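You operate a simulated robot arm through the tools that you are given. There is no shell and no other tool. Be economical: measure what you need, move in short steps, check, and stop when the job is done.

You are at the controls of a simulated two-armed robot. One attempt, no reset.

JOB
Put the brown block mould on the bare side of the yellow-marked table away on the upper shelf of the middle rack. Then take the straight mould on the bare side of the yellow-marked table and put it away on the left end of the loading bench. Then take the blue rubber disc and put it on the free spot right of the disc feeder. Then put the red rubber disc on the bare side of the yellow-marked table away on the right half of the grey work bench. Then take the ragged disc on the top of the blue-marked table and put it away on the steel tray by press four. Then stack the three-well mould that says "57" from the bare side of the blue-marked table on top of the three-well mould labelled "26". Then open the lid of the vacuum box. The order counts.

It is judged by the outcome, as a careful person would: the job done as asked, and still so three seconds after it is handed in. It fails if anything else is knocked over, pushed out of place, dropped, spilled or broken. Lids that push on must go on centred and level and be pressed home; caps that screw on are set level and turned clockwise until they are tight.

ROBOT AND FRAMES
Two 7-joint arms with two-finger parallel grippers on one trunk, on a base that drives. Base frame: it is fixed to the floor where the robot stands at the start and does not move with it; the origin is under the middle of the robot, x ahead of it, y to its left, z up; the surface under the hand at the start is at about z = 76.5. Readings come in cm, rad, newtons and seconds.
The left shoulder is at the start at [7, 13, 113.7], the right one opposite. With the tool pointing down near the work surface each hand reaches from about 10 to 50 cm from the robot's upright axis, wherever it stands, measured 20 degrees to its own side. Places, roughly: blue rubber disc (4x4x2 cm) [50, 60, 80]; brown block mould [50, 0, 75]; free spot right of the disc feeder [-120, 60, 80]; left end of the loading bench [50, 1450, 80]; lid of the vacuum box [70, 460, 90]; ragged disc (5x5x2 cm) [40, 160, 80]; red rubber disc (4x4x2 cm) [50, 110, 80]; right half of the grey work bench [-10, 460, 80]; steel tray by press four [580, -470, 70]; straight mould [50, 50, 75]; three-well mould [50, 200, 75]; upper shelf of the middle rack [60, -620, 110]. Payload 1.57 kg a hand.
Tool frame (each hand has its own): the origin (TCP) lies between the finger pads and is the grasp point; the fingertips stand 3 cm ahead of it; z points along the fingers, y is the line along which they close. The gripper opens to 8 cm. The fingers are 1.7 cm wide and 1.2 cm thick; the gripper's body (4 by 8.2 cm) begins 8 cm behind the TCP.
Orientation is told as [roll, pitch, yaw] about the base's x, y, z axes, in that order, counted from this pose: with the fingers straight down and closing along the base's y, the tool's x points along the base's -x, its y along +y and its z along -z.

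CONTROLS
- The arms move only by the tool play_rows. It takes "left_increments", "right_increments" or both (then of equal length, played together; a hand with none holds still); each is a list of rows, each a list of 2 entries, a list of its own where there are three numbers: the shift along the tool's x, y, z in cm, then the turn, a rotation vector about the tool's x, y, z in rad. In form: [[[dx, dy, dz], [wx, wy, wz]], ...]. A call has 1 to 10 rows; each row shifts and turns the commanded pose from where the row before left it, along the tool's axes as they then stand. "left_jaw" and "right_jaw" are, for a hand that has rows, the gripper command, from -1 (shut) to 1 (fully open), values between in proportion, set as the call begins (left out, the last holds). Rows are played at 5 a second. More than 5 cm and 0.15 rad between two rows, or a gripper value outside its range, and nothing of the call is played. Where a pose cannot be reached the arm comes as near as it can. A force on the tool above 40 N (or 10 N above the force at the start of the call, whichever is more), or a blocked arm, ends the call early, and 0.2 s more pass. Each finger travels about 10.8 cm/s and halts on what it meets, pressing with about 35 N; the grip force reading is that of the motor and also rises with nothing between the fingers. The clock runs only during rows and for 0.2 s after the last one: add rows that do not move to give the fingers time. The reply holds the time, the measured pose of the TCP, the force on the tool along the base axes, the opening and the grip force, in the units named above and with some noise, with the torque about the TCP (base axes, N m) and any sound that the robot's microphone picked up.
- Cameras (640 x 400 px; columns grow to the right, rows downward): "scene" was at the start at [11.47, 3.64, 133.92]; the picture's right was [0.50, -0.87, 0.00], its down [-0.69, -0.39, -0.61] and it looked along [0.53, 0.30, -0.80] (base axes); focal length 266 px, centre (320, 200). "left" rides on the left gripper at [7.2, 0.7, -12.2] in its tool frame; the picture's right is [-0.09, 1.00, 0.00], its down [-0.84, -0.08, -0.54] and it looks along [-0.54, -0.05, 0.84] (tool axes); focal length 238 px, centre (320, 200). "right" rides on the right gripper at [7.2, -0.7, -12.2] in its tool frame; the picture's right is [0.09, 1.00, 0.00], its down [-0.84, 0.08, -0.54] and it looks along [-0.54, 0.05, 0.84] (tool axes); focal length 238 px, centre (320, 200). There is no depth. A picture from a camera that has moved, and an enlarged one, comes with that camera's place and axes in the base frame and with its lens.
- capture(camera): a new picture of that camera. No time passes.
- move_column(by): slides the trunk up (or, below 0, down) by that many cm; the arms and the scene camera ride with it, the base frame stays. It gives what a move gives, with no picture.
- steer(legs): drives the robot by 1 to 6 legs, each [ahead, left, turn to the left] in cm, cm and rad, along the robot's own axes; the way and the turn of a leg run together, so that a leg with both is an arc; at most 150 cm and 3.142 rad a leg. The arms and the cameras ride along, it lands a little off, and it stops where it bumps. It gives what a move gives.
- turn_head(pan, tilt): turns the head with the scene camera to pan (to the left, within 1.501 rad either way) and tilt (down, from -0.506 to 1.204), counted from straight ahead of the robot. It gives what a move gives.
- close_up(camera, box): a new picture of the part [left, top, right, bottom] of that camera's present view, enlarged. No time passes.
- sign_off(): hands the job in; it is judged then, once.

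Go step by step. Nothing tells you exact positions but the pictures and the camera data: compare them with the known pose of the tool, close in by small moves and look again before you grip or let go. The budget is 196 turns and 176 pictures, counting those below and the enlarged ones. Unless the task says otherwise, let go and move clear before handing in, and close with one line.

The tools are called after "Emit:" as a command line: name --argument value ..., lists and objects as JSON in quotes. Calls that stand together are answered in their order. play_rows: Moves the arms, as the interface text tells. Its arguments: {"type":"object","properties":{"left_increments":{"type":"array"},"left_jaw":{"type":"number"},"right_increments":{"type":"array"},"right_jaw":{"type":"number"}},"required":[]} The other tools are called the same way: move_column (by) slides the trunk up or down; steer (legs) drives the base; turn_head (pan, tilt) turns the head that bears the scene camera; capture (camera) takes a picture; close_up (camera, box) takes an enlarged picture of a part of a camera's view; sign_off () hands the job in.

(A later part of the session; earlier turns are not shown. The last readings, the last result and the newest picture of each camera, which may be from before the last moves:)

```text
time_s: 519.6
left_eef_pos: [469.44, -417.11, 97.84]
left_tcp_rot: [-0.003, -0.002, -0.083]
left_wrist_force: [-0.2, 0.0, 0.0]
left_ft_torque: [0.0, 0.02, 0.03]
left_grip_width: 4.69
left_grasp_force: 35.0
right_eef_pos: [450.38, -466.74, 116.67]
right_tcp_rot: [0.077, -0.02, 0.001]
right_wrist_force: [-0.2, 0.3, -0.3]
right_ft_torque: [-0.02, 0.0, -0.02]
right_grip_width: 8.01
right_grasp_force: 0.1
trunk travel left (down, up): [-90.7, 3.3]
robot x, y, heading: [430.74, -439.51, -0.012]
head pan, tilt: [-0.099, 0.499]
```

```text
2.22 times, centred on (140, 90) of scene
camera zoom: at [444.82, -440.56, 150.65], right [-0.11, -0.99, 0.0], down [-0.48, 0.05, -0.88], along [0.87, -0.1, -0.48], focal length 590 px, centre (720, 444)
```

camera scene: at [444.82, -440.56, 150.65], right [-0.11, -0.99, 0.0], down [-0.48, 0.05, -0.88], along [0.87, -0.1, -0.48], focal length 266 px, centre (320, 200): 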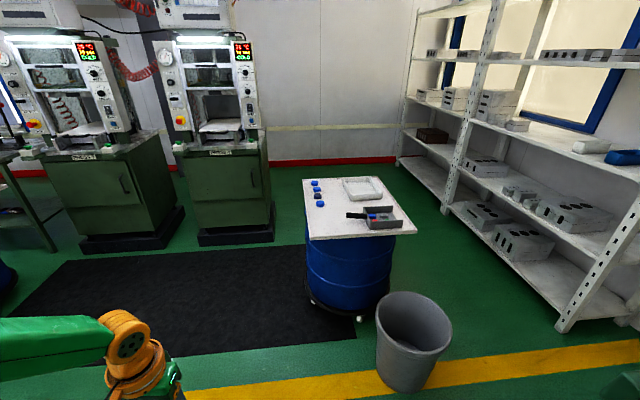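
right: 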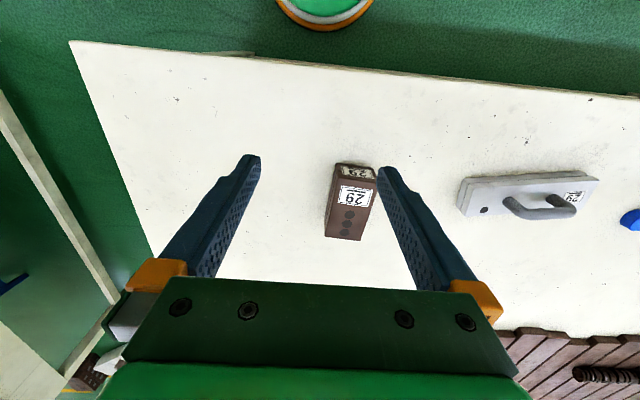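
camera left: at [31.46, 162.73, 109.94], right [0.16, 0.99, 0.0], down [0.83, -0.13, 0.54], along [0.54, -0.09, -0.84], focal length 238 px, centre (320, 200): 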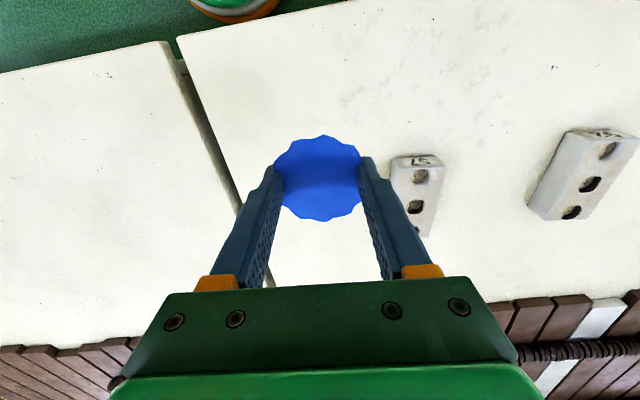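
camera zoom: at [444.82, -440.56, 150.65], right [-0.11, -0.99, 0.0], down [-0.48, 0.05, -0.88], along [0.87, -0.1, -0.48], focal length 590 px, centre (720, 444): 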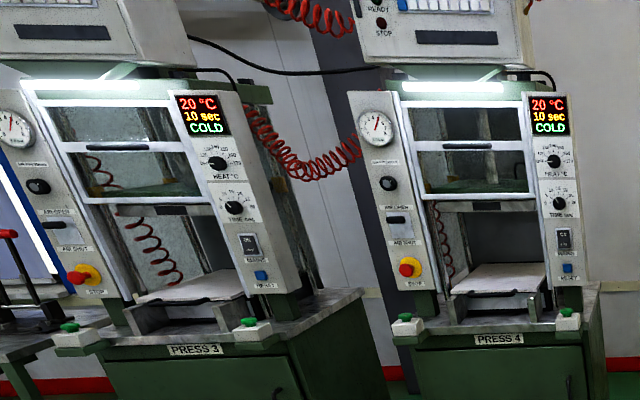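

The steel tray is the empty light-grey pan on the drum's board, at about [591, -483], next to press 4. It's best reached from the south side, so I'll go around the grey bin at y≈-557 and face +y.

Emit:
steer --legs '[[0, -118, 0.011], [150, 0, 0], [28, 0, 0], [0, 0, 1.571]]'

Emit:
turn_head --pan 0.2 --tilt 0.9

Emit:
capture --camera "scene"

Emit:
capture --camera "left"

```text
time_s: 529.8
left_eef_pos: [562.58, -533.13, 97.21]
left_tcp_rot: [-0.024, 0.0, -0.074]
left_wrist_force: [0.0, 2.3, -0.4]
left_ft_torque: [-0.12, 0.0, -0.02]
left_grip_width: 4.74
left_grasp_force: 34.8
right_eef_pos: [544.1, -582.45, 116.98]
right_tcp_rot: [0.058, -0.013, 0.006]
right_wrist_force: [0.4, 1.6, 0.4]
right_ft_torque: [-0.23, 0.09, -0.01]
right_grip_width: 7.99
right_grasp_force: 0.0
trunk travel left (down, up): [-90.7, 3.3]
robot x, y, heading: [524.01, -557.55, -0.004]
head pan, tilt: [-0.099, 0.499]
stopped in leg 2: the robot was blocked; the commanded pose is now the measured one
```

```text
time_s: 530.7
left_eef_pos: [562.81, -533.19, 97.15]
left_tcp_rot: [-0.026, -0.001, -0.08]
left_wrist_force: [-0.8, -0.4, -0.7]
left_ft_torque: [0.0, 0.01, 0.0]
left_grip_width: 4.72
left_grasp_force: 34.6
right_eef_pos: [544.02, -582.59, 117.14]
right_tcp_rot: [0.058, -0.01, 0.004]
right_wrist_force: [-0.8, -1.2, 0.4]
right_ft_torque: [-0.01, -0.04, 0.0]
right_grip_width: 7.97
right_grasp_force: 0.0
trunk travel left (down, up): [-90.7, 3.3]
robot x, y, heading: [523.39, -557.28, -0.008]
head pan, tilt: [0.201, 0.901]
```

```text
76 pictures are left
camera scene: at [536.88, -553.36, 147.11], right [0.19, -0.98, 0.02], down [-0.77, -0.16, -0.61], along [0.61, 0.1, -0.79], focal length 266 px, centre (320, 200)
```

scene: 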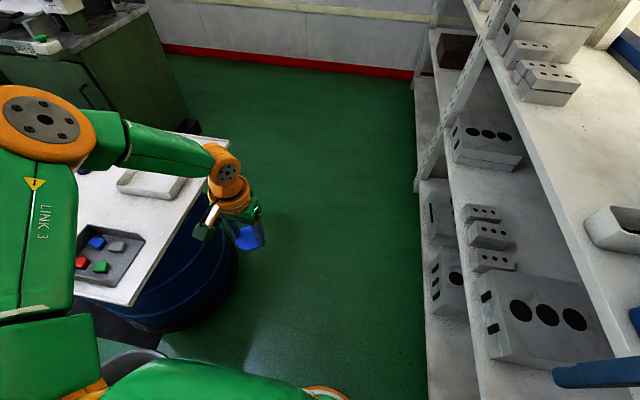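

```text
75 pictures are left
camera left: at [555.75, -531.72, 109.24], right [0.17, 0.98, -0.03], down [0.83, -0.13, 0.54], along [0.53, -0.11, -0.84], focal length 238 px, centre (320, 200)
```

left: 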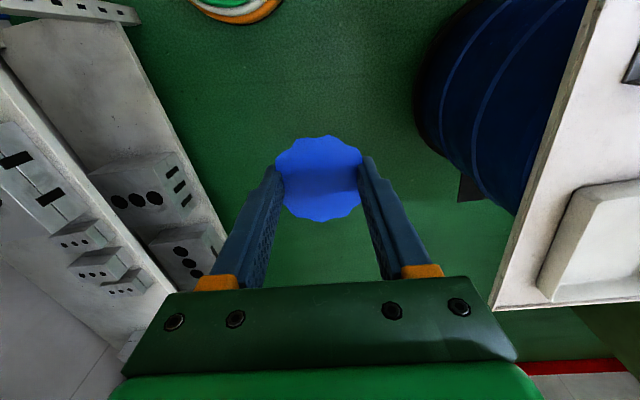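

We touched the rack with the right arm. I'll move left by 8 cm and look at the right side.

Emit:
steer --legs '[[-2, 0, 0], [0, 8, 0]]'

Emit:
turn_head --pan -1.1 --tilt 0.6

Emit:
capture --camera "scene"

```text
time_s: 532.2
left_eef_pos: [560.23, -528.22, 98.05]
left_tcp_rot: [0.007, -0.006, -0.082]
left_wrist_force: [-1.2, 0.1, 0.2]
left_ft_torque: [0.07, 0.06, 0.01]
left_grip_width: 4.68
left_grasp_force: 35.0
right_eef_pos: [541.07, -577.97, 116.5]
right_tcp_rot: [0.087, -0.019, -0.001]
right_wrist_force: [0.6, -1.0, 0.4]
right_ft_torque: [0.05, -0.02, 0.03]
right_grip_width: 7.99
right_grasp_force: 0.1
trunk travel left (down, up): [-90.7, 3.3]
robot x, y, heading: [521.66, -549.53, -0.011]
head pan, tilt: [0.201, 0.901]
```

```text
time_s: 533.6
left_eef_pos: [560.37, -527.27, 97.82]
left_tcp_rot: [-0.006, -0.003, -0.085]
left_wrist_force: [0.3, 0.0, -0.4]
left_ft_torque: [-0.03, 0.0, -0.01]
left_grip_width: 4.72
left_grasp_force: 35.3
right_eef_pos: [541.42, -576.92, 116.75]
right_tcp_rot: [0.077, -0.018, 0.0]
right_wrist_force: [-0.4, -0.9, 1.0]
right_ft_torque: [0.0, 0.0, 0.0]
right_grip_width: 8.0
right_grasp_force: 0.1
trunk travel left (down, up): [-90.7, 3.3]
robot x, y, heading: [521.43, -549.55, -0.004]
head pan, tilt: [-1.1, 0.6]
```

```text
74 pictures are left
camera scene: at [530.66, -557.59, 149.73], right [-0.89, -0.45, 0.0], down [-0.25, 0.51, -0.83], along [0.37, -0.74, -0.57], focal length 266 px, centre (320, 200)
```

scene: 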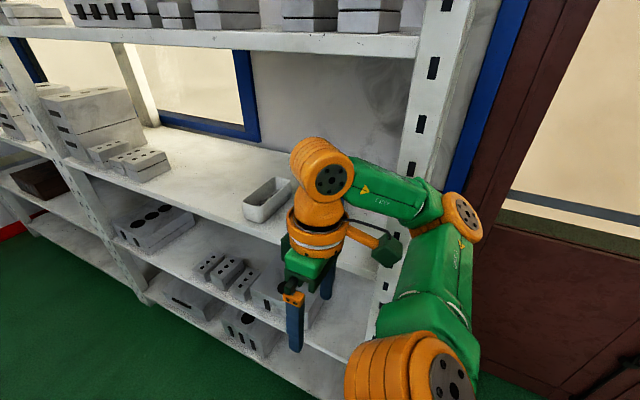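

The right elbow had touched the rack post, and nothing on the shelves appears moved. I'll rotate to face +y here, which takes that arm away from the rack, and then sidestep to the tray.

Emit:
steer --legs '[[0, 3, 0], [0, 0, 1.575], [0, -88, 0]]'

Emit:
turn_head --pan 0.2 --tilt 0.9

Emit:
capture --camera "scene"

Emit:
capture --camera "left"

```text
time_s: 542.5
left_eef_pos: [585.99, -508.14, 97.81]
left_tcp_rot: [-0.007, -0.006, 1.498]
left_wrist_force: [-0.6, 0.1, -0.6]
left_ft_torque: [-0.04, 0.0, 0.04]
left_grip_width: 4.72
left_grasp_force: 35.1
right_eef_pos: [635.97, -526.64, 116.61]
right_tcp_rot: [0.078, -0.02, 1.579]
right_wrist_force: [-0.1, -0.5, 0.5]
right_ft_torque: [-0.02, -0.01, 0.01]
right_grip_width: 8.01
right_grasp_force: 0.1
trunk travel left (down, up): [-90.7, 3.3]
robot x, y, heading: [608.83, -546.69, 1.569]
head pan, tilt: [-1.1, 0.6]
```

```text
time_s: 544.0
left_eef_pos: [586.15, -508.22, 97.87]
left_tcp_rot: [-0.004, -0.005, 1.497]
left_wrist_force: [0.0, -0.1, -0.5]
left_ft_torque: [0.02, -0.01, 0.02]
left_grip_width: 4.72
left_grasp_force: 34.8
right_eef_pos: [635.94, -526.66, 116.57]
right_tcp_rot: [0.076, -0.017, 1.58]
right_wrist_force: [0.1, -0.2, 0.2]
right_ft_torque: [-0.04, -0.02, 0.0]
right_grip_width: 8.01
right_grasp_force: 0.1
trunk travel left (down, up): [-90.7, 3.3]
robot x, y, heading: [608.84, -547.06, 1.569]
head pan, tilt: [0.201, 0.901]
```

```text
73 pictures are left
camera scene: at [607.31, -534.31, 147.25], right [0.98, 0.2, 0.0], down [0.15, -0.77, -0.62], along [-0.12, 0.61, -0.78], focal length 266 px, centre (320, 200)
```

scene: 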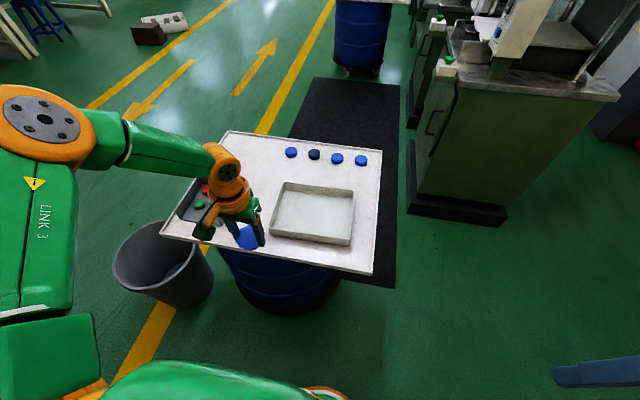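

```text
72 pictures are left
camera left: at [584.92, -515.21, 109.96], right [-0.99, 0.17, 0.0], down [0.14, 0.83, 0.55], along [0.09, 0.54, -0.84], focal length 238 px, centre (320, 200)
```

left: 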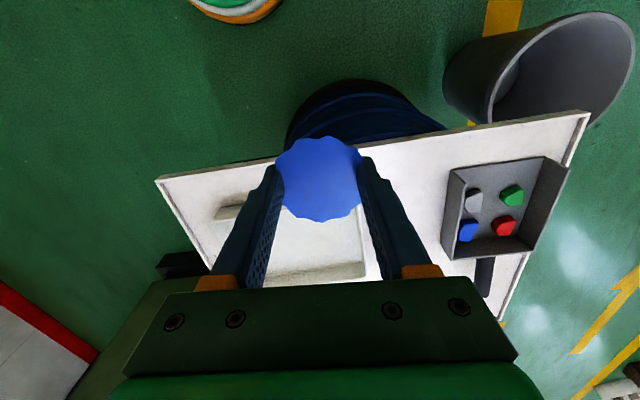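

The tray centre is at about [595, -483.5] and the board height is about 74. I'll drive in so the disc is above it.

Emit:
steer --legs '[[0, -9, 0], [24, 0, 0]]'

Emit:
move_column --by -8

Emit:
capture --camera "left"

Emit:
capture --camera "scene"

```text
time_s: 546.5
left_eef_pos: [595.12, -484.25, 97.99]
left_tcp_rot: [-0.006, -0.008, 1.497]
left_wrist_force: [-0.6, -0.7, -0.5]
left_ft_torque: [0.01, 0.0, -0.01]
left_grip_width: 4.7
left_grasp_force: 34.7
right_eef_pos: [644.91, -502.91, 116.69]
right_tcp_rot: [0.075, -0.021, 1.579]
right_wrist_force: [-0.6, -0.7, 0.2]
right_ft_torque: [0.02, 0.0, -0.02]
right_grip_width: 7.99
right_grasp_force: 0.1
trunk travel left (down, up): [-90.7, 3.3]
robot x, y, heading: [617.67, -522.71, 1.571]
head pan, tilt: [0.201, 0.901]
```

```text
time_s: 547.6
left_eef_pos: [595.2, -484.12, 89.81]
left_tcp_rot: [-0.005, -0.003, 1.499]
left_wrist_force: [-0.4, 0.0, -0.1]
left_ft_torque: [-0.01, 0.0, 0.01]
left_grip_width: 4.71
left_grasp_force: 35.1
right_eef_pos: [644.95, -502.64, 108.65]
right_tcp_rot: [0.079, -0.018, 1.58]
right_wrist_force: [0.6, -0.1, 0.1]
right_ft_torque: [0.03, 0.01, 0.02]
right_grip_width: 8.0
right_grasp_force: 0.1
trunk travel left (down, up): [-82.7, 11.3]
robot x, y, heading: [617.55, -522.44, 1.567]
head pan, tilt: [0.201, 0.901]
```

```text
71 pictures are left
camera left: at [593.9, -491.2, 101.97], right [-0.99, 0.16, 0.0], down [0.14, 0.83, 0.55], along [0.09, 0.54, -0.84], focal length 238 px, centre (320, 200)
```

left: 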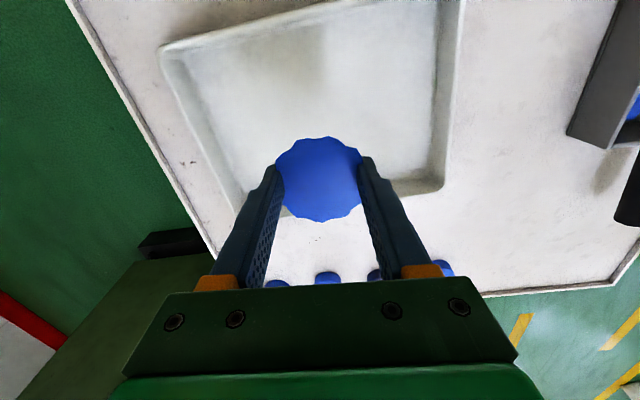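

```text
70 pictures are left
camera scene: at [616.29, -510.3, 139.25], right [0.98, 0.2, 0.0], down [0.16, -0.77, -0.62], along [-0.12, 0.61, -0.78], focal length 266 px, centre (320, 200)
```

scene: 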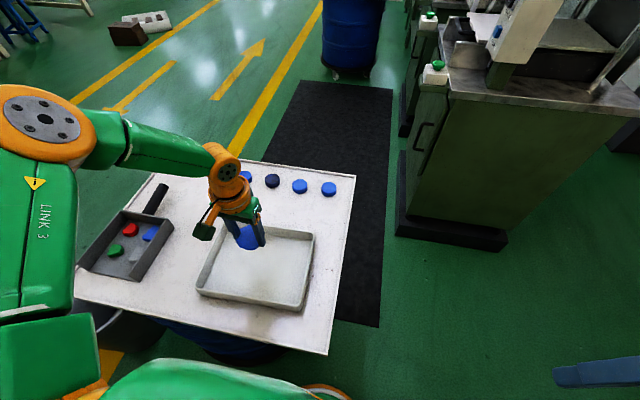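

The disc is centred above the tray. I'll lower it.

Emit:
move_column --by -9

Emit:
move_column --by -1

Emit:
capture --camera "left"

```text
time_s: 548.9
left_eef_pos: [595.22, -484.12, 80.76]
left_tcp_rot: [-0.005, -0.003, 1.498]
left_wrist_force: [0.2, 0.6, 0.1]
left_ft_torque: [0.01, 0.0, 0.04]
left_grip_width: 4.71
left_grasp_force: 34.9
right_eef_pos: [644.8, -502.75, 99.7]
right_tcp_rot: [0.078, -0.016, 1.58]
right_wrist_force: [-0.2, -0.1, -1.4]
right_ft_torque: [-0.01, 0.0, 0.01]
right_grip_width: 7.99
right_grasp_force: 0.0
trunk travel left (down, up): [-73.7, 20.3]
robot x, y, heading: [617.94, -522.46, 1.565]
head pan, tilt: [0.201, 0.901]
```

```text
time_s: 549.5
left_eef_pos: [595.16, -484.04, 79.79]
left_tcp_rot: [-0.004, -0.003, 1.498]
left_wrist_force: [0.2, -0.2, -1.4]
left_ft_torque: [-0.02, -0.02, 0.01]
left_grip_width: 4.7
left_grasp_force: 35.0
right_eef_pos: [645.08, -502.69, 98.63]
right_tcp_rot: [0.077, -0.018, 1.579]
right_wrist_force: [-0.4, -0.1, 0.6]
right_ft_torque: [0.02, 0.02, 0.02]
right_grip_width: 8.02
right_grasp_force: 0.0
trunk travel left (down, up): [-72.7, 21.3]
robot x, y, heading: [617.87, -522.77, 1.569]
head pan, tilt: [0.201, 0.901]
```

```text
69 pictures are left
camera left: at [593.9, -491.15, 91.95], right [-0.99, 0.16, 0.0], down [0.14, 0.83, 0.55], along [0.09, 0.54, -0.84], focal length 238 px, centre (320, 200)
```

left: 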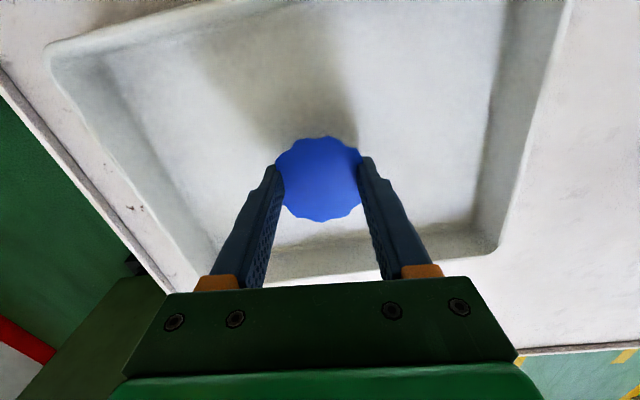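

Emit:
move_column --by -0.8

Emit:
move_column --by -0.5

Emit:
move_column --by -0.4

```text
time_s: 550.0
left_eef_pos: [595.15, -484.11, 79.02]
left_tcp_rot: [-0.003, -0.002, 1.498]
left_wrist_force: [-0.6, -0.5, -0.3]
left_ft_torque: [-0.02, -0.01, 0.03]
left_grip_width: 4.69
left_grasp_force: 35.1
right_eef_pos: [644.99, -502.61, 97.78]
right_tcp_rot: [0.076, -0.018, 1.58]
right_wrist_force: [0.3, 0.1, -0.4]
right_ft_torque: [0.01, -0.02, 0.01]
right_grip_width: 7.99
right_grasp_force: 0.0
trunk travel left (down, up): [-71.9, 22.1]
robot x, y, heading: [617.77, -522.43, 1.57]
head pan, tilt: [0.201, 0.901]
```

```text
time_s: 550.6
left_eef_pos: [595.04, -484.1, 78.52]
left_tcp_rot: [-0.004, -0.004, 1.498]
left_wrist_force: [-0.6, 0.8, -0.9]
left_ft_torque: [-0.02, -0.01, 0.03]
left_grip_width: 4.69
left_grasp_force: 34.8
right_eef_pos: [644.98, -502.63, 97.22]
right_tcp_rot: [0.077, -0.017, 1.58]
right_wrist_force: [-0.4, -0.6, 0.1]
right_ft_torque: [-0.01, -0.01, 0.01]
right_grip_width: 8.03
right_grasp_force: 0.1
trunk travel left (down, up): [-71.4, 22.6]
robot x, y, heading: [617.64, -522.48, 1.568]
head pan, tilt: [0.201, 0.901]
```

```text
time_s: 551.1
left_eef_pos: [595.13, -484.17, 78.06]
left_tcp_rot: [-0.005, -0.003, 1.496]
left_wrist_force: [-0.2, -0.3, -0.1]
left_ft_torque: [0.03, -0.03, 0.03]
left_grip_width: 4.72
left_grasp_force: 35.2
right_eef_pos: [644.94, -502.8, 96.91]
right_tcp_rot: [0.078, -0.017, 1.579]
right_wrist_force: [0.1, -0.6, 0.2]
right_ft_torque: [0.02, -0.04, -0.02]
right_grip_width: 8.0
right_grasp_force: 0.1
trunk travel left (down, up): [-71.0, 23.0]
robot x, y, heading: [617.64, -522.53, 1.569]
head pan, tilt: [0.201, 0.901]
```

Emit:
move_column --by -0.6

Emit:
move_column --by -0.6

Emit:
capture --camera "left"

```text
time_s: 551.7
left_eef_pos: [595.14, -484.16, 77.57]
left_tcp_rot: [-0.002, -0.002, 1.498]
left_wrist_force: [0.0, -1.0, 1.0]
left_ft_torque: [-0.05, -0.03, 0.04]
left_grip_width: 4.72
left_grasp_force: 34.9
right_eef_pos: [644.96, -502.71, 96.38]
right_tcp_rot: [0.079, -0.018, 1.579]
right_wrist_force: [0.2, 0.7, 0.4]
right_ft_torque: [0.02, 0.02, 0.01]
right_grip_width: 8.02
right_grasp_force: 0.0
trunk travel left (down, up): [-70.4, 23.6]
robot x, y, heading: [617.65, -522.54, 1.571]
head pan, tilt: [0.201, 0.901]
```

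```text
time_s: 552.1
left_eef_pos: [595.11, -484.14, 77.52]
left_tcp_rot: [0.002, -0.017, 1.5]
left_wrist_force: [-0.3, -8.0, 17.8]
left_ft_torque: [-0.53, -0.01, -0.02]
left_grip_width: 4.69
left_grasp_force: 34.3
right_eef_pos: [645.03, -503.03, 95.99]
right_tcp_rot: [0.08, -0.023, 1.582]
right_wrist_force: [0.1, 0.1, 0.6]
right_ft_torque: [0.01, 0.01, -0.01]
right_grip_width: 7.98
right_grasp_force: 0.1
trunk travel left (down, up): [-69.9, 24.1]
robot x, y, heading: [617.77, -522.41, 1.568]
head pan, tilt: [0.201, 0.901]
stopped: the force on the tool passed its limit at 44 N (the readings are from after the stop); the commanded pose is now the measured one
```

```text
68 pictures are left
camera left: at [593.98, -491.39, 89.56], right [-0.99, 0.16, 0.0], down [0.14, 0.82, 0.56], along [0.09, 0.55, -0.83], focal length 238 px, centre (320, 200)
```

left: 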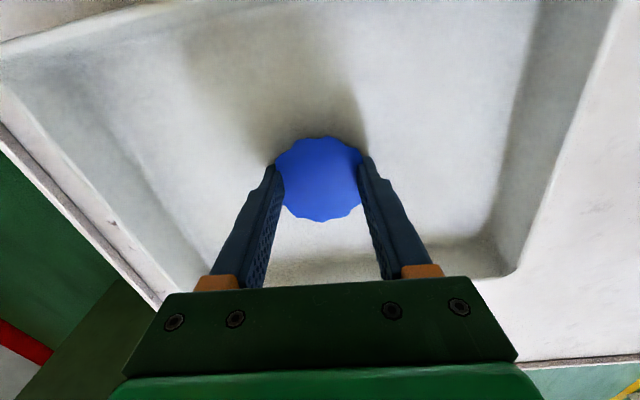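

The disc touches the tray floor. I'll ease up slightly, open and lift away.

Emit:
move_column --by 0.4

Emit:
play_rows --left_increments '[[[0, 0, 0], [0, 0, 0]], [[0, 0, 0], [0, 0, 0]], [[0, 0, 0], [0, 0, 0]], [[0, 0, 0], [0, 0, 0]]]' --left_jaw 1

Emit:
move_column --by 20

Emit:
capture --camera "left"

```text
time_s: 552.7
left_eef_pos: [595.13, -483.84, 77.7]
left_tcp_rot: [-0.002, -0.015, 1.497]
left_wrist_force: [-0.6, 1.0, -0.8]
left_ft_torque: [0.02, -0.01, 0.02]
left_grip_width: 4.71
left_grasp_force: 35.3
right_eef_pos: [644.96, -502.72, 96.32]
right_tcp_rot: [0.08, -0.018, 1.581]
right_wrist_force: [-0.1, -1.0, -0.3]
right_ft_torque: [0.02, 0.0, -0.02]
right_grip_width: 8.01
right_grasp_force: 0.0
trunk travel left (down, up): [-70.3, 23.7]
robot x, y, heading: [617.92, -522.51, 1.574]
head pan, tilt: [0.201, 0.901]
```

```text
time_s: 553.7
left_eef_pos: [595.01, -483.71, 77.6]
left_tcp_rot: [0.0, -0.014, 1.499]
left_wrist_force: [0.3, -0.5, 1.7]
left_ft_torque: [-0.02, 0.02, 0.0]
left_grip_width: 8.02
left_grasp_force: 0.1
right_eef_pos: [644.85, -502.65, 96.35]
right_tcp_rot: [0.076, -0.017, 1.58]
right_wrist_force: [-0.5, -0.1, 0.4]
right_ft_torque: [0.02, 0.01, -0.01]
right_grip_width: 8.0
right_grasp_force: 0.1
trunk travel left (down, up): [-70.3, 23.7]
robot x, y, heading: [617.74, -522.54, 1.569]
head pan, tilt: [0.201, 0.901]
```

```text
time_s: 555.8
left_eef_pos: [595.04, -483.83, 97.63]
left_tcp_rot: [-0.001, -0.012, 1.499]
left_wrist_force: [-0.4, 0.3, 0.5]
left_ft_torque: [-0.01, -0.01, 0.02]
left_grip_width: 7.99
left_grasp_force: 0.1
right_eef_pos: [644.91, -502.54, 116.33]
right_tcp_rot: [0.08, -0.017, 1.581]
right_wrist_force: [-0.4, -0.5, -0.2]
right_ft_torque: [0.0, 0.04, 0.02]
right_grip_width: 8.0
right_grasp_force: 0.1
trunk travel left (down, up): [-90.3, 3.7]
robot x, y, heading: [617.87, -522.63, 1.571]
head pan, tilt: [0.201, 0.901]
```

```text
67 pictures are left
camera left: at [593.85, -490.99, 109.72], right [-0.99, 0.16, 0.0], down [0.14, 0.82, 0.55], along [0.09, 0.55, -0.83], focal length 238 px, centre (320, 200)
```

left: 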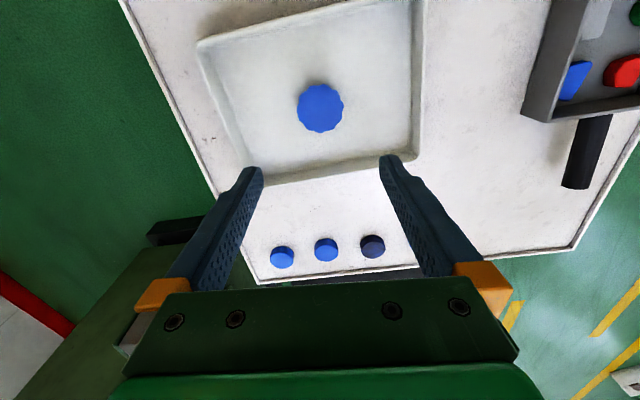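

The ragged disc lies in the tray. I'll retrace the path facing +y by sidestepping, keeping clear of the bin and rack.

Emit:
steer --legs '[[-24, 0, 0], [0, 97, 0], [0, 90, 0], [107, 0, 0], [0, 150, 0], [0, 50, 0]]'

Emit:
turn_head --pan 1.3 --tilt 0.4

Emit:
capture --camera "scene"

```text
time_s: 581.3
left_eef_pos: [209.24, -395.93, 97.67]
left_tcp_rot: [0.0, -0.012, 1.485]
left_wrist_force: [0.5, 0.2, 0.5]
left_ft_torque: [0.02, 0.02, -0.04]
left_grip_width: 8.03
left_grasp_force: 0.1
right_eef_pos: [258.86, -415.35, 116.27]
right_tcp_rot: [0.078, -0.018, 1.567]
right_wrist_force: [-0.1, 0.2, 0.4]
right_ft_torque: [-0.02, 0.01, -0.02]
right_grip_width: 7.98
right_grasp_force: 0.1
trunk travel left (down, up): [-90.3, 3.7]
robot x, y, heading: [231.61, -435.11, 1.554]
head pan, tilt: [0.201, 0.901]
```

```text
time_s: 582.7
left_eef_pos: [209.15, -395.93, 97.57]
left_tcp_rot: [-0.003, -0.012, 1.485]
left_wrist_force: [0.6, -0.6, -0.1]
left_ft_torque: [-0.01, -0.03, 0.02]
left_grip_width: 7.99
left_grasp_force: 0.1
right_eef_pos: [258.81, -415.41, 116.27]
right_tcp_rot: [0.079, -0.018, 1.566]
right_wrist_force: [0.0, 0.0, -0.2]
right_ft_torque: [-0.01, -0.03, -0.03]
right_grip_width: 8.01
right_grasp_force: 0.0
trunk travel left (down, up): [-90.3, 3.7]
robot x, y, heading: [231.27, -434.95, 1.557]
head pan, tilt: [1.3, 0.4]
```

```text
66 pictures are left
camera scene: at [222.51, -427.36, 151.17], right [0.28, 0.96, 0.0], down [0.37, -0.11, -0.92], along [-0.88, 0.26, -0.39], focal length 266 px, centre (320, 200)
```

scene: 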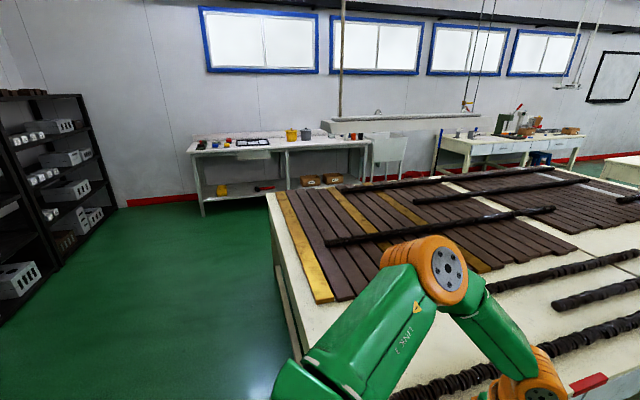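

Emit:
steer --legs '[[-60, 0, 0.014], [0, 150, 0], [0, 130, 0], [150, 0, 0], [150, 0, 0], [150, 0, 0]]'

Emit:
steer --legs '[[150, 0, 0], [48, 0, 0], [0, 0, -1.571]]'

Emit:
turn_head --pan 0.45 --tilt 0.7

Emit:
capture --camera "scene"

```text
time_s: 620.4
left_eef_pos: [-69.23, -4.45, 97.71]
left_tcp_rot: [-0.002, -0.013, 1.491]
left_wrist_force: [-0.3, 0.5, 0.6]
left_ft_torque: [-0.01, 0.0, -0.02]
left_grip_width: 7.98
left_grasp_force: 0.1
right_eef_pos: [-19.38, -23.39, 116.26]
right_tcp_rot: [0.079, -0.018, 1.576]
right_wrist_force: [-1.0, -0.2, -0.1]
right_ft_torque: [0.01, 0.05, -0.01]
right_grip_width: 8.0
right_grasp_force: 0.2
trunk travel left (down, up): [-90.3, 3.7]
robot x, y, heading: [-47.0, -43.11, 1.565]
head pan, tilt: [1.3, 0.4]
```

```text
time_s: 633.9
left_eef_pos: [-6.88, 175.2, 97.65]
left_tcp_rot: [-0.005, -0.012, -0.065]
left_wrist_force: [1.8, -1.0, 0.2]
left_ft_torque: [0.01, -0.01, 0.01]
left_grip_width: 8.01
left_grasp_force: 0.1
right_eef_pos: [-25.33, 125.22, 116.23]
right_tcp_rot: [0.077, -0.018, 0.016]
right_wrist_force: [0.9, 0.1, 0.7]
right_ft_torque: [-0.04, -0.01, 0.01]
right_grip_width: 7.99
right_grasp_force: 0.0
trunk travel left (down, up): [-90.3, 3.7]
robot x, y, heading: [-45.71, 152.11, 0.006]
head pan, tilt: [1.3, 0.4]
```

```text
time_s: 635.1
left_eef_pos: [-6.95, 175.25, 97.66]
left_tcp_rot: [-0.005, -0.011, -0.069]
left_wrist_force: [0.6, -0.2, -0.7]
left_ft_torque: [-0.04, 0.02, -0.01]
left_grip_width: 8.0
left_grasp_force: 0.0
right_eef_pos: [-25.46, 125.21, 116.2]
right_tcp_rot: [0.079, -0.018, 0.016]
right_wrist_force: [0.7, 0.2, -0.7]
right_ft_torque: [-0.01, 0.03, 0.01]
right_grip_width: 7.97
right_grasp_force: 0.0
trunk travel left (down, up): [-90.3, 3.7]
robot x, y, heading: [-45.65, 152.48, 0.004]
head pan, tilt: [0.45, 0.7]
```

```text
65 pictures are left
camera scene: at [-32.92, 155.99, 148.49], right [0.44, -0.9, 0.0], down [-0.58, -0.28, -0.77], along [0.69, 0.34, -0.64], focal length 266 px, centre (320, 200)
```

scene: 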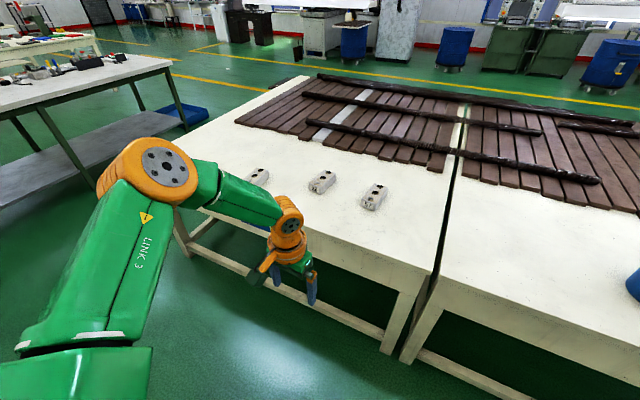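

Emit:
close_up --camera "scene" --box '[230, 150, 410, 230]'

```text
3.56 times, centred on (320, 190) of scene
camera zoom: at [-32.92, 155.99, 148.49], right [0.44, -0.9, 0.0], down [-0.58, -0.28, -0.77], along [0.69, 0.34, -0.64], focal length 944 px, centre (320, 236)
```

zoom: 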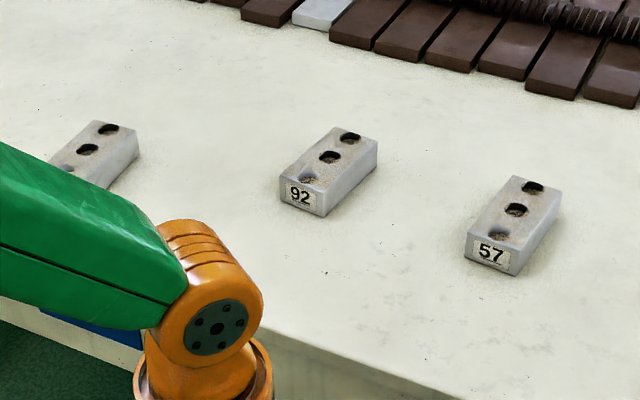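

The moulds "57" and "92" are visible, and the third's label is hidden. I'll sidestep left to read it.

Emit:
steer --legs '[[0, 55, 0]]'

Emit:
turn_head --pan 0.0 --tilt 0.6

Emit:
close_up --camera "scene" --box '[120, 100, 520, 300]'

```text
time_s: 638.3
left_eef_pos: [-7.07, 230.16, 97.63]
left_tcp_rot: [0.0, -0.012, -0.07]
left_wrist_force: [-0.6, -0.4, 0.1]
left_ft_torque: [0.02, 0.02, -0.02]
left_grip_width: 8.0
left_grasp_force: 0.0
right_eef_pos: [-25.66, 180.21, 116.15]
right_tcp_rot: [0.078, -0.016, 0.012]
right_wrist_force: [-0.6, 0.7, -0.9]
right_ft_torque: [0.02, 0.03, -0.03]
right_grip_width: 7.99
right_grasp_force: 0.1
trunk travel left (down, up): [-90.3, 3.7]
robot x, y, heading: [-46.2, 207.45, 0.003]
head pan, tilt: [0.45, 0.7]
```

```text
time_s: 639.2
left_eef_pos: [-7.04, 230.28, 97.66]
left_tcp_rot: [-0.004, -0.012, -0.069]
left_wrist_force: [-1.1, -0.3, 0.2]
left_ft_torque: [-0.01, 0.0, 0.01]
left_grip_width: 8.0
left_grasp_force: 0.0
right_eef_pos: [-25.73, 180.26, 116.31]
right_tcp_rot: [0.076, -0.018, 0.013]
right_wrist_force: [-0.1, 0.5, 0.7]
right_ft_torque: [0.01, -0.05, 0.02]
right_grip_width: 8.0
right_grasp_force: 0.1
trunk travel left (down, up): [-90.3, 3.7]
robot x, y, heading: [-45.96, 207.3, 0.005]
head pan, tilt: [0.0, 0.6]
```

```text
1.60 times, centred on (320, 200) of scene
camera zoom: at [-31.95, 207.43, 149.35], right [0.0, -1.0, 0.0], down [-0.57, 0.0, -0.82], along [0.82, 0.0, -0.57], focal length 425 px, centre (320, 200)
```

zoom: 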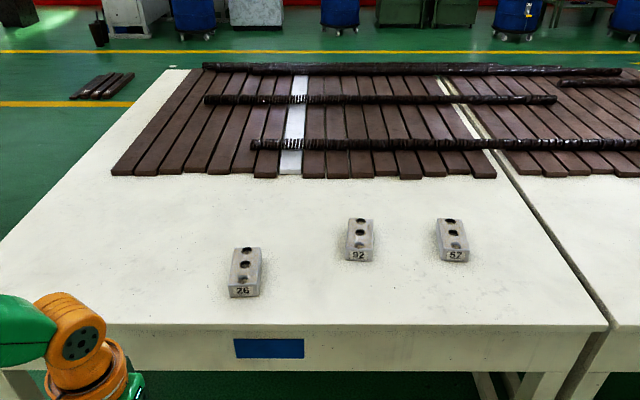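

"26" is on this table at about [41, 225] and "57" at about [52, 174]. I'll go to "57" and position the hand with the trunk lower for reach.

Emit:
steer --legs '[[0, -56.5, 0], [54, 0, 0]]'

Emit:
play_rows --left_increments '[[[-1, 0, -3], [0, 0, 0]], [[-1, 0, -3], [0, 0, 0]], [[-1, 0, -3], [0, 0, 0]], [[-0.7, 0, -3], [0, 0, 0]], [[0, 0, 0], [0, 0, 0]]]'

Emit:
move_column --by -18

Emit:
capture --camera "left"

```text
time_s: 645.1
left_eef_pos: [46.94, 174.16, 97.74]
left_tcp_rot: [0.0, -0.014, -0.064]
left_wrist_force: [-0.1, 0.2, 0.0]
left_ft_torque: [0.03, -0.01, 0.01]
left_grip_width: 8.0
left_grasp_force: 0.1
right_eef_pos: [28.38, 124.0, 116.37]
right_tcp_rot: [0.081, -0.019, 0.015]
right_wrist_force: [0.5, 0.0, 0.0]
right_ft_torque: [-0.02, -0.03, 0.02]
right_grip_width: 8.01
right_grasp_force: 0.0
trunk travel left (down, up): [-90.3, 3.7]
robot x, y, heading: [8.19, 151.38, 0.006]
head pan, tilt: [0.0, 0.6]
```

```text
time_s: 646.3
left_eef_pos: [50.7, 173.81, 109.67]
left_tcp_rot: [-0.003, -0.016, -0.067]
left_wrist_force: [0.4, -0.6, 0.6]
left_ft_torque: [0.03, 0.01, 0.02]
left_grip_width: 7.99
left_grasp_force: 0.1
right_eef_pos: [28.5, 124.13, 116.22]
right_tcp_rot: [0.078, -0.018, 0.016]
right_wrist_force: [0.3, -0.2, -0.3]
right_ft_torque: [0.02, 0.01, -0.03]
right_grip_width: 7.97
right_grasp_force: 0.0
trunk travel left (down, up): [-90.3, 3.7]
robot x, y, heading: [8.47, 151.34, 0.008]
head pan, tilt: [0.0, 0.6]
```

```text
time_s: 648.3
left_eef_pos: [50.58, 173.79, 91.61]
left_tcp_rot: [-0.004, -0.011, -0.065]
left_wrist_force: [0.4, -0.2, 0.9]
left_ft_torque: [0.02, 0.0, 0.01]
left_grip_width: 8.0
left_grasp_force: 0.0
right_eef_pos: [28.66, 124.11, 98.31]
right_tcp_rot: [0.078, -0.017, 0.015]
right_wrist_force: [-0.5, 0.0, 0.2]
right_ft_torque: [-0.04, 0.01, -0.01]
right_grip_width: 8.02
right_grasp_force: 0.0
trunk travel left (down, up): [-72.3, 21.7]
robot x, y, heading: [8.55, 151.38, 0.003]
head pan, tilt: [0.0, 0.6]
```

```text
62 pictures are left
camera left: at [43.4, 175.1, 103.73], right [0.16, 0.99, 0.0], down [0.82, -0.13, 0.55], along [0.55, -0.09, -0.83], focal length 238 px, centre (320, 200)
```

left: 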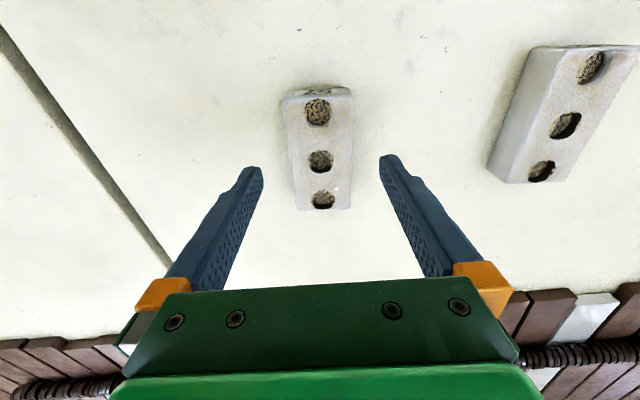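

"57" is centred at about [54, 173.5], yawed by -0.1. To extend reach I'll align my left shoulder with it and shift the arm accordingly.

Emit:
steer --legs '[[1, 8, 0]]'

Emit:
play_rows --left_increments '[[[-0.65, -2.7, 0], [0, 0, 0.035]], [[-0.65, -2.7, 0], [0, 0, 0]], [[-0.65, -2.7, 0], [0, 0, 0]], [[0, 0, 0], [0, 0, 0]]]'

Emit:
move_column --by -4

Emit:
capture --camera "left"

```text
time_s: 649.4
left_eef_pos: [51.6, 181.64, 91.8]
left_tcp_rot: [0.0, -0.013, -0.065]
left_wrist_force: [0.6, -0.3, 0.2]
left_ft_torque: [-0.02, 0.01, 0.02]
left_grip_width: 8.03
left_grasp_force: 0.0
right_eef_pos: [29.5, 131.69, 98.17]
right_tcp_rot: [0.08, -0.017, 0.016]
right_wrist_force: [-0.8, 0.1, -1.0]
right_ft_torque: [0.02, 0.0, 0.02]
right_grip_width: 8.0
right_grasp_force: 0.2
trunk travel left (down, up): [-72.3, 21.7]
robot x, y, heading: [9.5, 159.03, 0.009]
head pan, tilt: [0.0, 0.6]
```

```text
time_s: 650.4
left_eef_pos: [50.52, 175.14, 92.01]
left_tcp_rot: [-0.004, -0.014, -0.101]
left_wrist_force: [-0.7, 0.3, -0.1]
left_ft_torque: [0.04, -0.01, 0.02]
left_grip_width: 8.0
left_grasp_force: 0.0
left hand out of reach, approached as far as the arm can: row 2, 3
right_eef_pos: [29.48, 131.96, 98.27]
right_tcp_rot: [0.078, -0.016, 0.014]
right_wrist_force: [0.3, 0.1, -0.6]
right_ft_torque: [0.01, 0.0, 0.0]
right_grip_width: 8.01
right_grasp_force: 0.0
trunk travel left (down, up): [-72.3, 21.7]
robot x, y, heading: [9.33, 159.43, 0.005]
head pan, tilt: [0.0, 0.6]
```

```text
time_s: 651.2
left_eef_pos: [50.6, 175.21, 88.1]
left_tcp_rot: [-0.003, -0.015, -0.101]
left_wrist_force: [0.7, -0.5, -0.3]
left_ft_torque: [0.02, 0.0, -0.03]
left_grip_width: 8.0
left_grasp_force: 0.1
right_eef_pos: [29.58, 132.07, 94.35]
right_tcp_rot: [0.078, -0.017, 0.015]
right_wrist_force: [-0.1, -0.2, -0.1]
right_ft_torque: [-0.01, -0.03, 0.0]
right_grip_width: 7.97
right_grasp_force: 0.0
trunk travel left (down, up): [-68.3, 25.7]
robot x, y, heading: [9.51, 159.32, 0.008]
head pan, tilt: [0.0, 0.6]
```

```text
61 pictures are left
camera left: at [43.26, 176.81, 100.05], right [0.19, 0.98, 0.0], down [0.82, -0.16, 0.56], along [0.54, -0.11, -0.83], focal length 238 px, centre (320, 200)
```

left: 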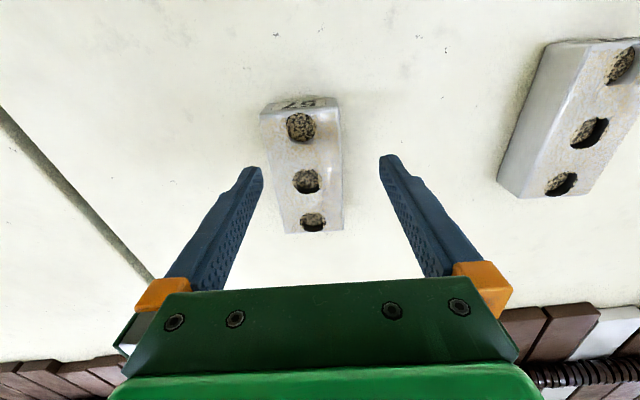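

Reach is actually better with the hand further out to the side, so I'll return to the former stance.

Emit:
steer --legs '[[0.6, -9.5, 0]]'

Emit:
play_rows --left_increments '[[[-0.3, 2.6, 0], [0, 0, 0]], [[-0.3, 2.6, 0], [0, 0, 0]], [[-0.3, 2.6, 0], [0, 0, 0]], [[-0.6, 0, 0], [0, 0, 0]], [[0, 0, 0], [0, 0, 0]]]'

Emit:
capture --camera "left"

```text
time_s: 652.4
left_eef_pos: [49.51, 167.51, 88.11]
left_tcp_rot: [-0.001, -0.016, -0.068]
left_wrist_force: [-0.2, -0.6, 0.0]
left_ft_torque: [0.05, -0.05, -0.01]
left_grip_width: 8.01
left_grasp_force: 0.0
right_eef_pos: [29.91, 123.61, 94.21]
right_tcp_rot: [0.08, -0.018, 0.05]
right_wrist_force: [-0.1, 0.3, -0.1]
right_ft_torque: [0.0, -0.01, -0.01]
right_grip_width: 8.0
right_grasp_force: 0.1
trunk travel left (down, up): [-68.3, 25.7]
robot x, y, heading: [8.8, 150.12, 0.039]
head pan, tilt: [0.0, 0.6]
```

```text
time_s: 653.5
left_eef_pos: [51.58, 175.35, 88.03]
left_tcp_rot: [-0.003, -0.015, -0.067]
left_wrist_force: [-0.2, 0.4, 0.4]
left_ft_torque: [-0.02, 0.02, 0.0]
left_grip_width: 7.98
left_grasp_force: 0.0
right_eef_pos: [29.89, 123.83, 94.35]
right_tcp_rot: [0.079, -0.018, 0.051]
right_wrist_force: [-0.9, -0.3, -0.2]
right_ft_torque: [0.01, -0.02, 0.01]
right_grip_width: 8.0
right_grasp_force: 0.0
trunk travel left (down, up): [-68.3, 25.7]
robot x, y, heading: [8.75, 150.14, 0.036]
head pan, tilt: [0.0, 0.6]
```

```text
60 pictures are left
camera left: at [44.24, 176.69, 100.07], right [0.16, 0.99, 0.0], down [0.82, -0.13, 0.56], along [0.55, -0.09, -0.83], focal length 238 px, centre (320, 200)
```

left: 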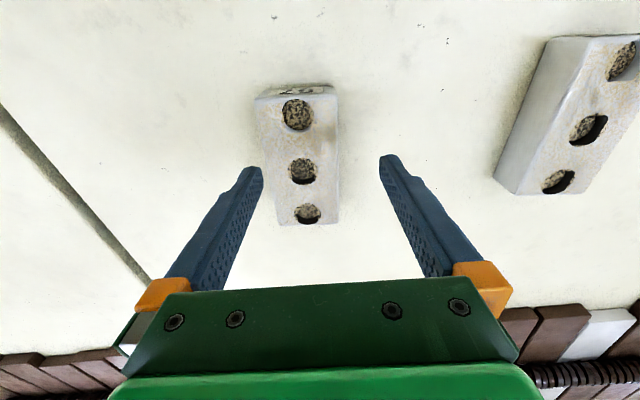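

Emit:
play_rows --left_increments '[[[-0.5, -0.75, 0], [0, 0, 0.035]], [[-0.4, -0.75, 0], [0, 0, 0]], [[0, 0, 0], [0, 0, 0]]]'

Emit:
move_column --by -4.5

Emit:
capture --camera "left"

```text
time_s: 654.4
left_eef_pos: [52.35, 173.75, 88.07]
left_tcp_rot: [-0.004, -0.015, -0.103]
left_wrist_force: [-0.1, 1.1, 0.6]
left_ft_torque: [0.02, 0.03, -0.04]
left_grip_width: 8.01
left_grasp_force: 0.2
right_eef_pos: [29.9, 123.83, 94.17]
right_tcp_rot: [0.077, -0.016, 0.049]
right_wrist_force: [0.7, 1.0, 0.8]
right_ft_torque: [-0.01, 0.02, 0.02]
right_grip_width: 7.99
right_grasp_force: 0.1
trunk travel left (down, up): [-68.3, 25.7]
robot x, y, heading: [8.58, 150.22, 0.037]
head pan, tilt: [0.0, 0.6]
```

```text
time_s: 655.2
left_eef_pos: [52.28, 173.74, 83.49]
left_tcp_rot: [-0.003, -0.015, -0.103]
left_wrist_force: [0.8, -0.1, -0.2]
left_ft_torque: [-0.01, 0.01, -0.02]
left_grip_width: 8.0
left_grasp_force: 0.2
right_eef_pos: [29.84, 123.91, 89.81]
right_tcp_rot: [0.079, -0.017, 0.047]
right_wrist_force: [0.3, 0.0, 0.6]
right_ft_torque: [0.01, -0.01, 0.04]
right_grip_width: 8.02
right_grasp_force: 0.1
trunk travel left (down, up): [-63.8, 30.2]
robot x, y, heading: [8.86, 149.96, 0.038]
head pan, tilt: [0.0, 0.6]
```

```text
59 pictures are left
camera left: at [45.06, 175.36, 95.54], right [0.19, 0.98, 0.0], down [0.82, -0.16, 0.56], along [0.54, -0.11, -0.83], focal length 238 px, centre (320, 200)
```

left: 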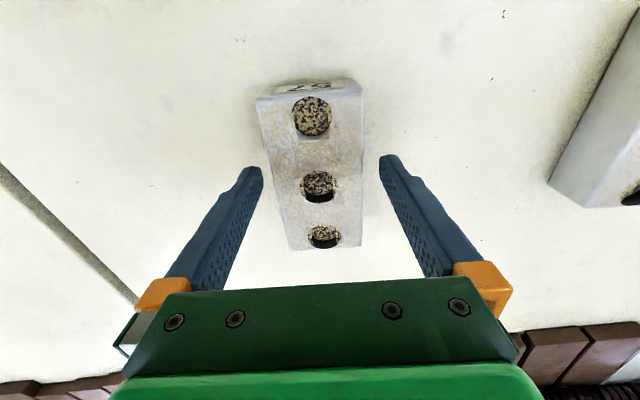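

Emit:
play_rows --left_increments '[[[0, -0.3, 0], [0, 0, 0]], [[0, 0, 0], [0, 0, 0]]]'

Emit:
move_column --by -3.6

Emit:
capture --camera "left"

```text
time_s: 655.8
left_eef_pos: [52.38, 173.5, 83.48]
left_tcp_rot: [-0.004, -0.016, -0.104]
left_wrist_force: [0.0, -0.8, 0.2]
left_ft_torque: [0.01, -0.01, 0.0]
left_grip_width: 7.98
left_grasp_force: 0.1
right_eef_pos: [29.78, 123.75, 89.78]
right_tcp_rot: [0.08, -0.018, 0.049]
right_wrist_force: [0.4, 0.9, -0.9]
right_ft_torque: [-0.01, 0.03, 0.02]
right_grip_width: 7.99
right_grasp_force: 0.0
trunk travel left (down, up): [-63.8, 30.2]
robot x, y, heading: [9.09, 150.28, 0.04]
head pan, tilt: [0.0, 0.6]
```

```text
time_s: 656.6
left_eef_pos: [52.27, 173.5, 79.92]
left_tcp_rot: [-0.002, -0.017, -0.103]
left_wrist_force: [-0.5, 0.3, -0.4]
left_ft_torque: [0.0, -0.02, 0.04]
left_grip_width: 8.01
left_grasp_force: 0.0
right_eef_pos: [29.86, 123.82, 86.18]
right_tcp_rot: [0.079, -0.018, 0.05]
right_wrist_force: [0.4, 0.3, -0.2]
right_ft_torque: [0.03, -0.02, 0.02]
right_grip_width: 7.99
right_grasp_force: 0.1
trunk travel left (down, up): [-60.2, 33.8]
robot x, y, heading: [8.94, 150.38, 0.04]
head pan, tilt: [0.0, 0.6]
```

```text
58 pictures are left
camera left: at [45.02, 175.07, 91.97], right [0.19, 0.98, 0.0], down [0.82, -0.16, 0.56], along [0.54, -0.11, -0.83], focal length 238 px, centre (320, 200)
```

left: 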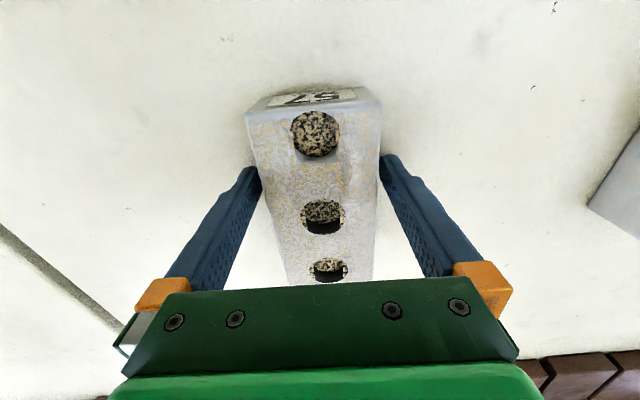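

The fingers straddle the mould, so I'll grip and lift with the trunk.

Emit:
play_rows --left_increments '[[[0, 0, 0], [0, 0, 0]], [[0, 0, 0], [0, 0, 0]], [[0, 0, 0], [0, 0, 0]], [[0, 0, 0], [0, 0, 0]]]' --left_jaw -1

Emit:
move_column --by 14

Emit:
capture --camera "left"

```text
time_s: 657.6
left_eef_pos: [52.18, 173.56, 79.94]
left_tcp_rot: [-0.004, -0.016, -0.104]
left_wrist_force: [1.3, 1.5, 1.9]
left_ft_torque: [0.32, 0.22, 0.03]
left_grip_width: 6.58
left_grasp_force: 34.9
right_eef_pos: [29.95, 123.81, 86.16]
right_tcp_rot: [0.078, -0.017, 0.05]
right_wrist_force: [0.0, 0.0, 0.1]
right_ft_torque: [-0.02, 0.0, 0.01]
right_grip_width: 8.01
right_grasp_force: 0.0
trunk travel left (down, up): [-60.2, 33.8]
robot x, y, heading: [8.73, 149.58, 0.039]
head pan, tilt: [0.0, 0.6]
```

```text
time_s: 659.3
left_eef_pos: [52.37, 173.63, 93.73]
left_tcp_rot: [-0.003, -0.014, -0.103]
left_wrist_force: [-0.2, -0.8, -6.1]
left_ft_torque: [0.01, 0.12, 0.0]
left_grip_width: 6.59
left_grasp_force: 34.8
right_eef_pos: [30.1, 123.88, 100.14]
right_tcp_rot: [0.077, -0.016, 0.049]
right_wrist_force: [-0.7, 0.1, 0.8]
right_ft_torque: [0.01, 0.03, 0.03]
right_grip_width: 8.02
right_grasp_force: 0.1
trunk travel left (down, up): [-74.2, 19.8]
robot x, y, heading: [8.68, 150.08, 0.038]
head pan, tilt: [0.0, 0.6]
```

```text
57 pictures are left
camera left: at [45.16, 175.13, 105.9], right [0.19, 0.98, 0.0], down [0.82, -0.16, 0.55], along [0.54, -0.11, -0.83], focal length 238 px, centre (320, 200)
```

left: 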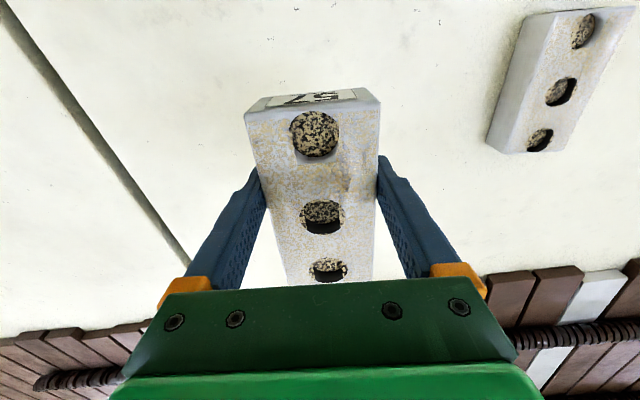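

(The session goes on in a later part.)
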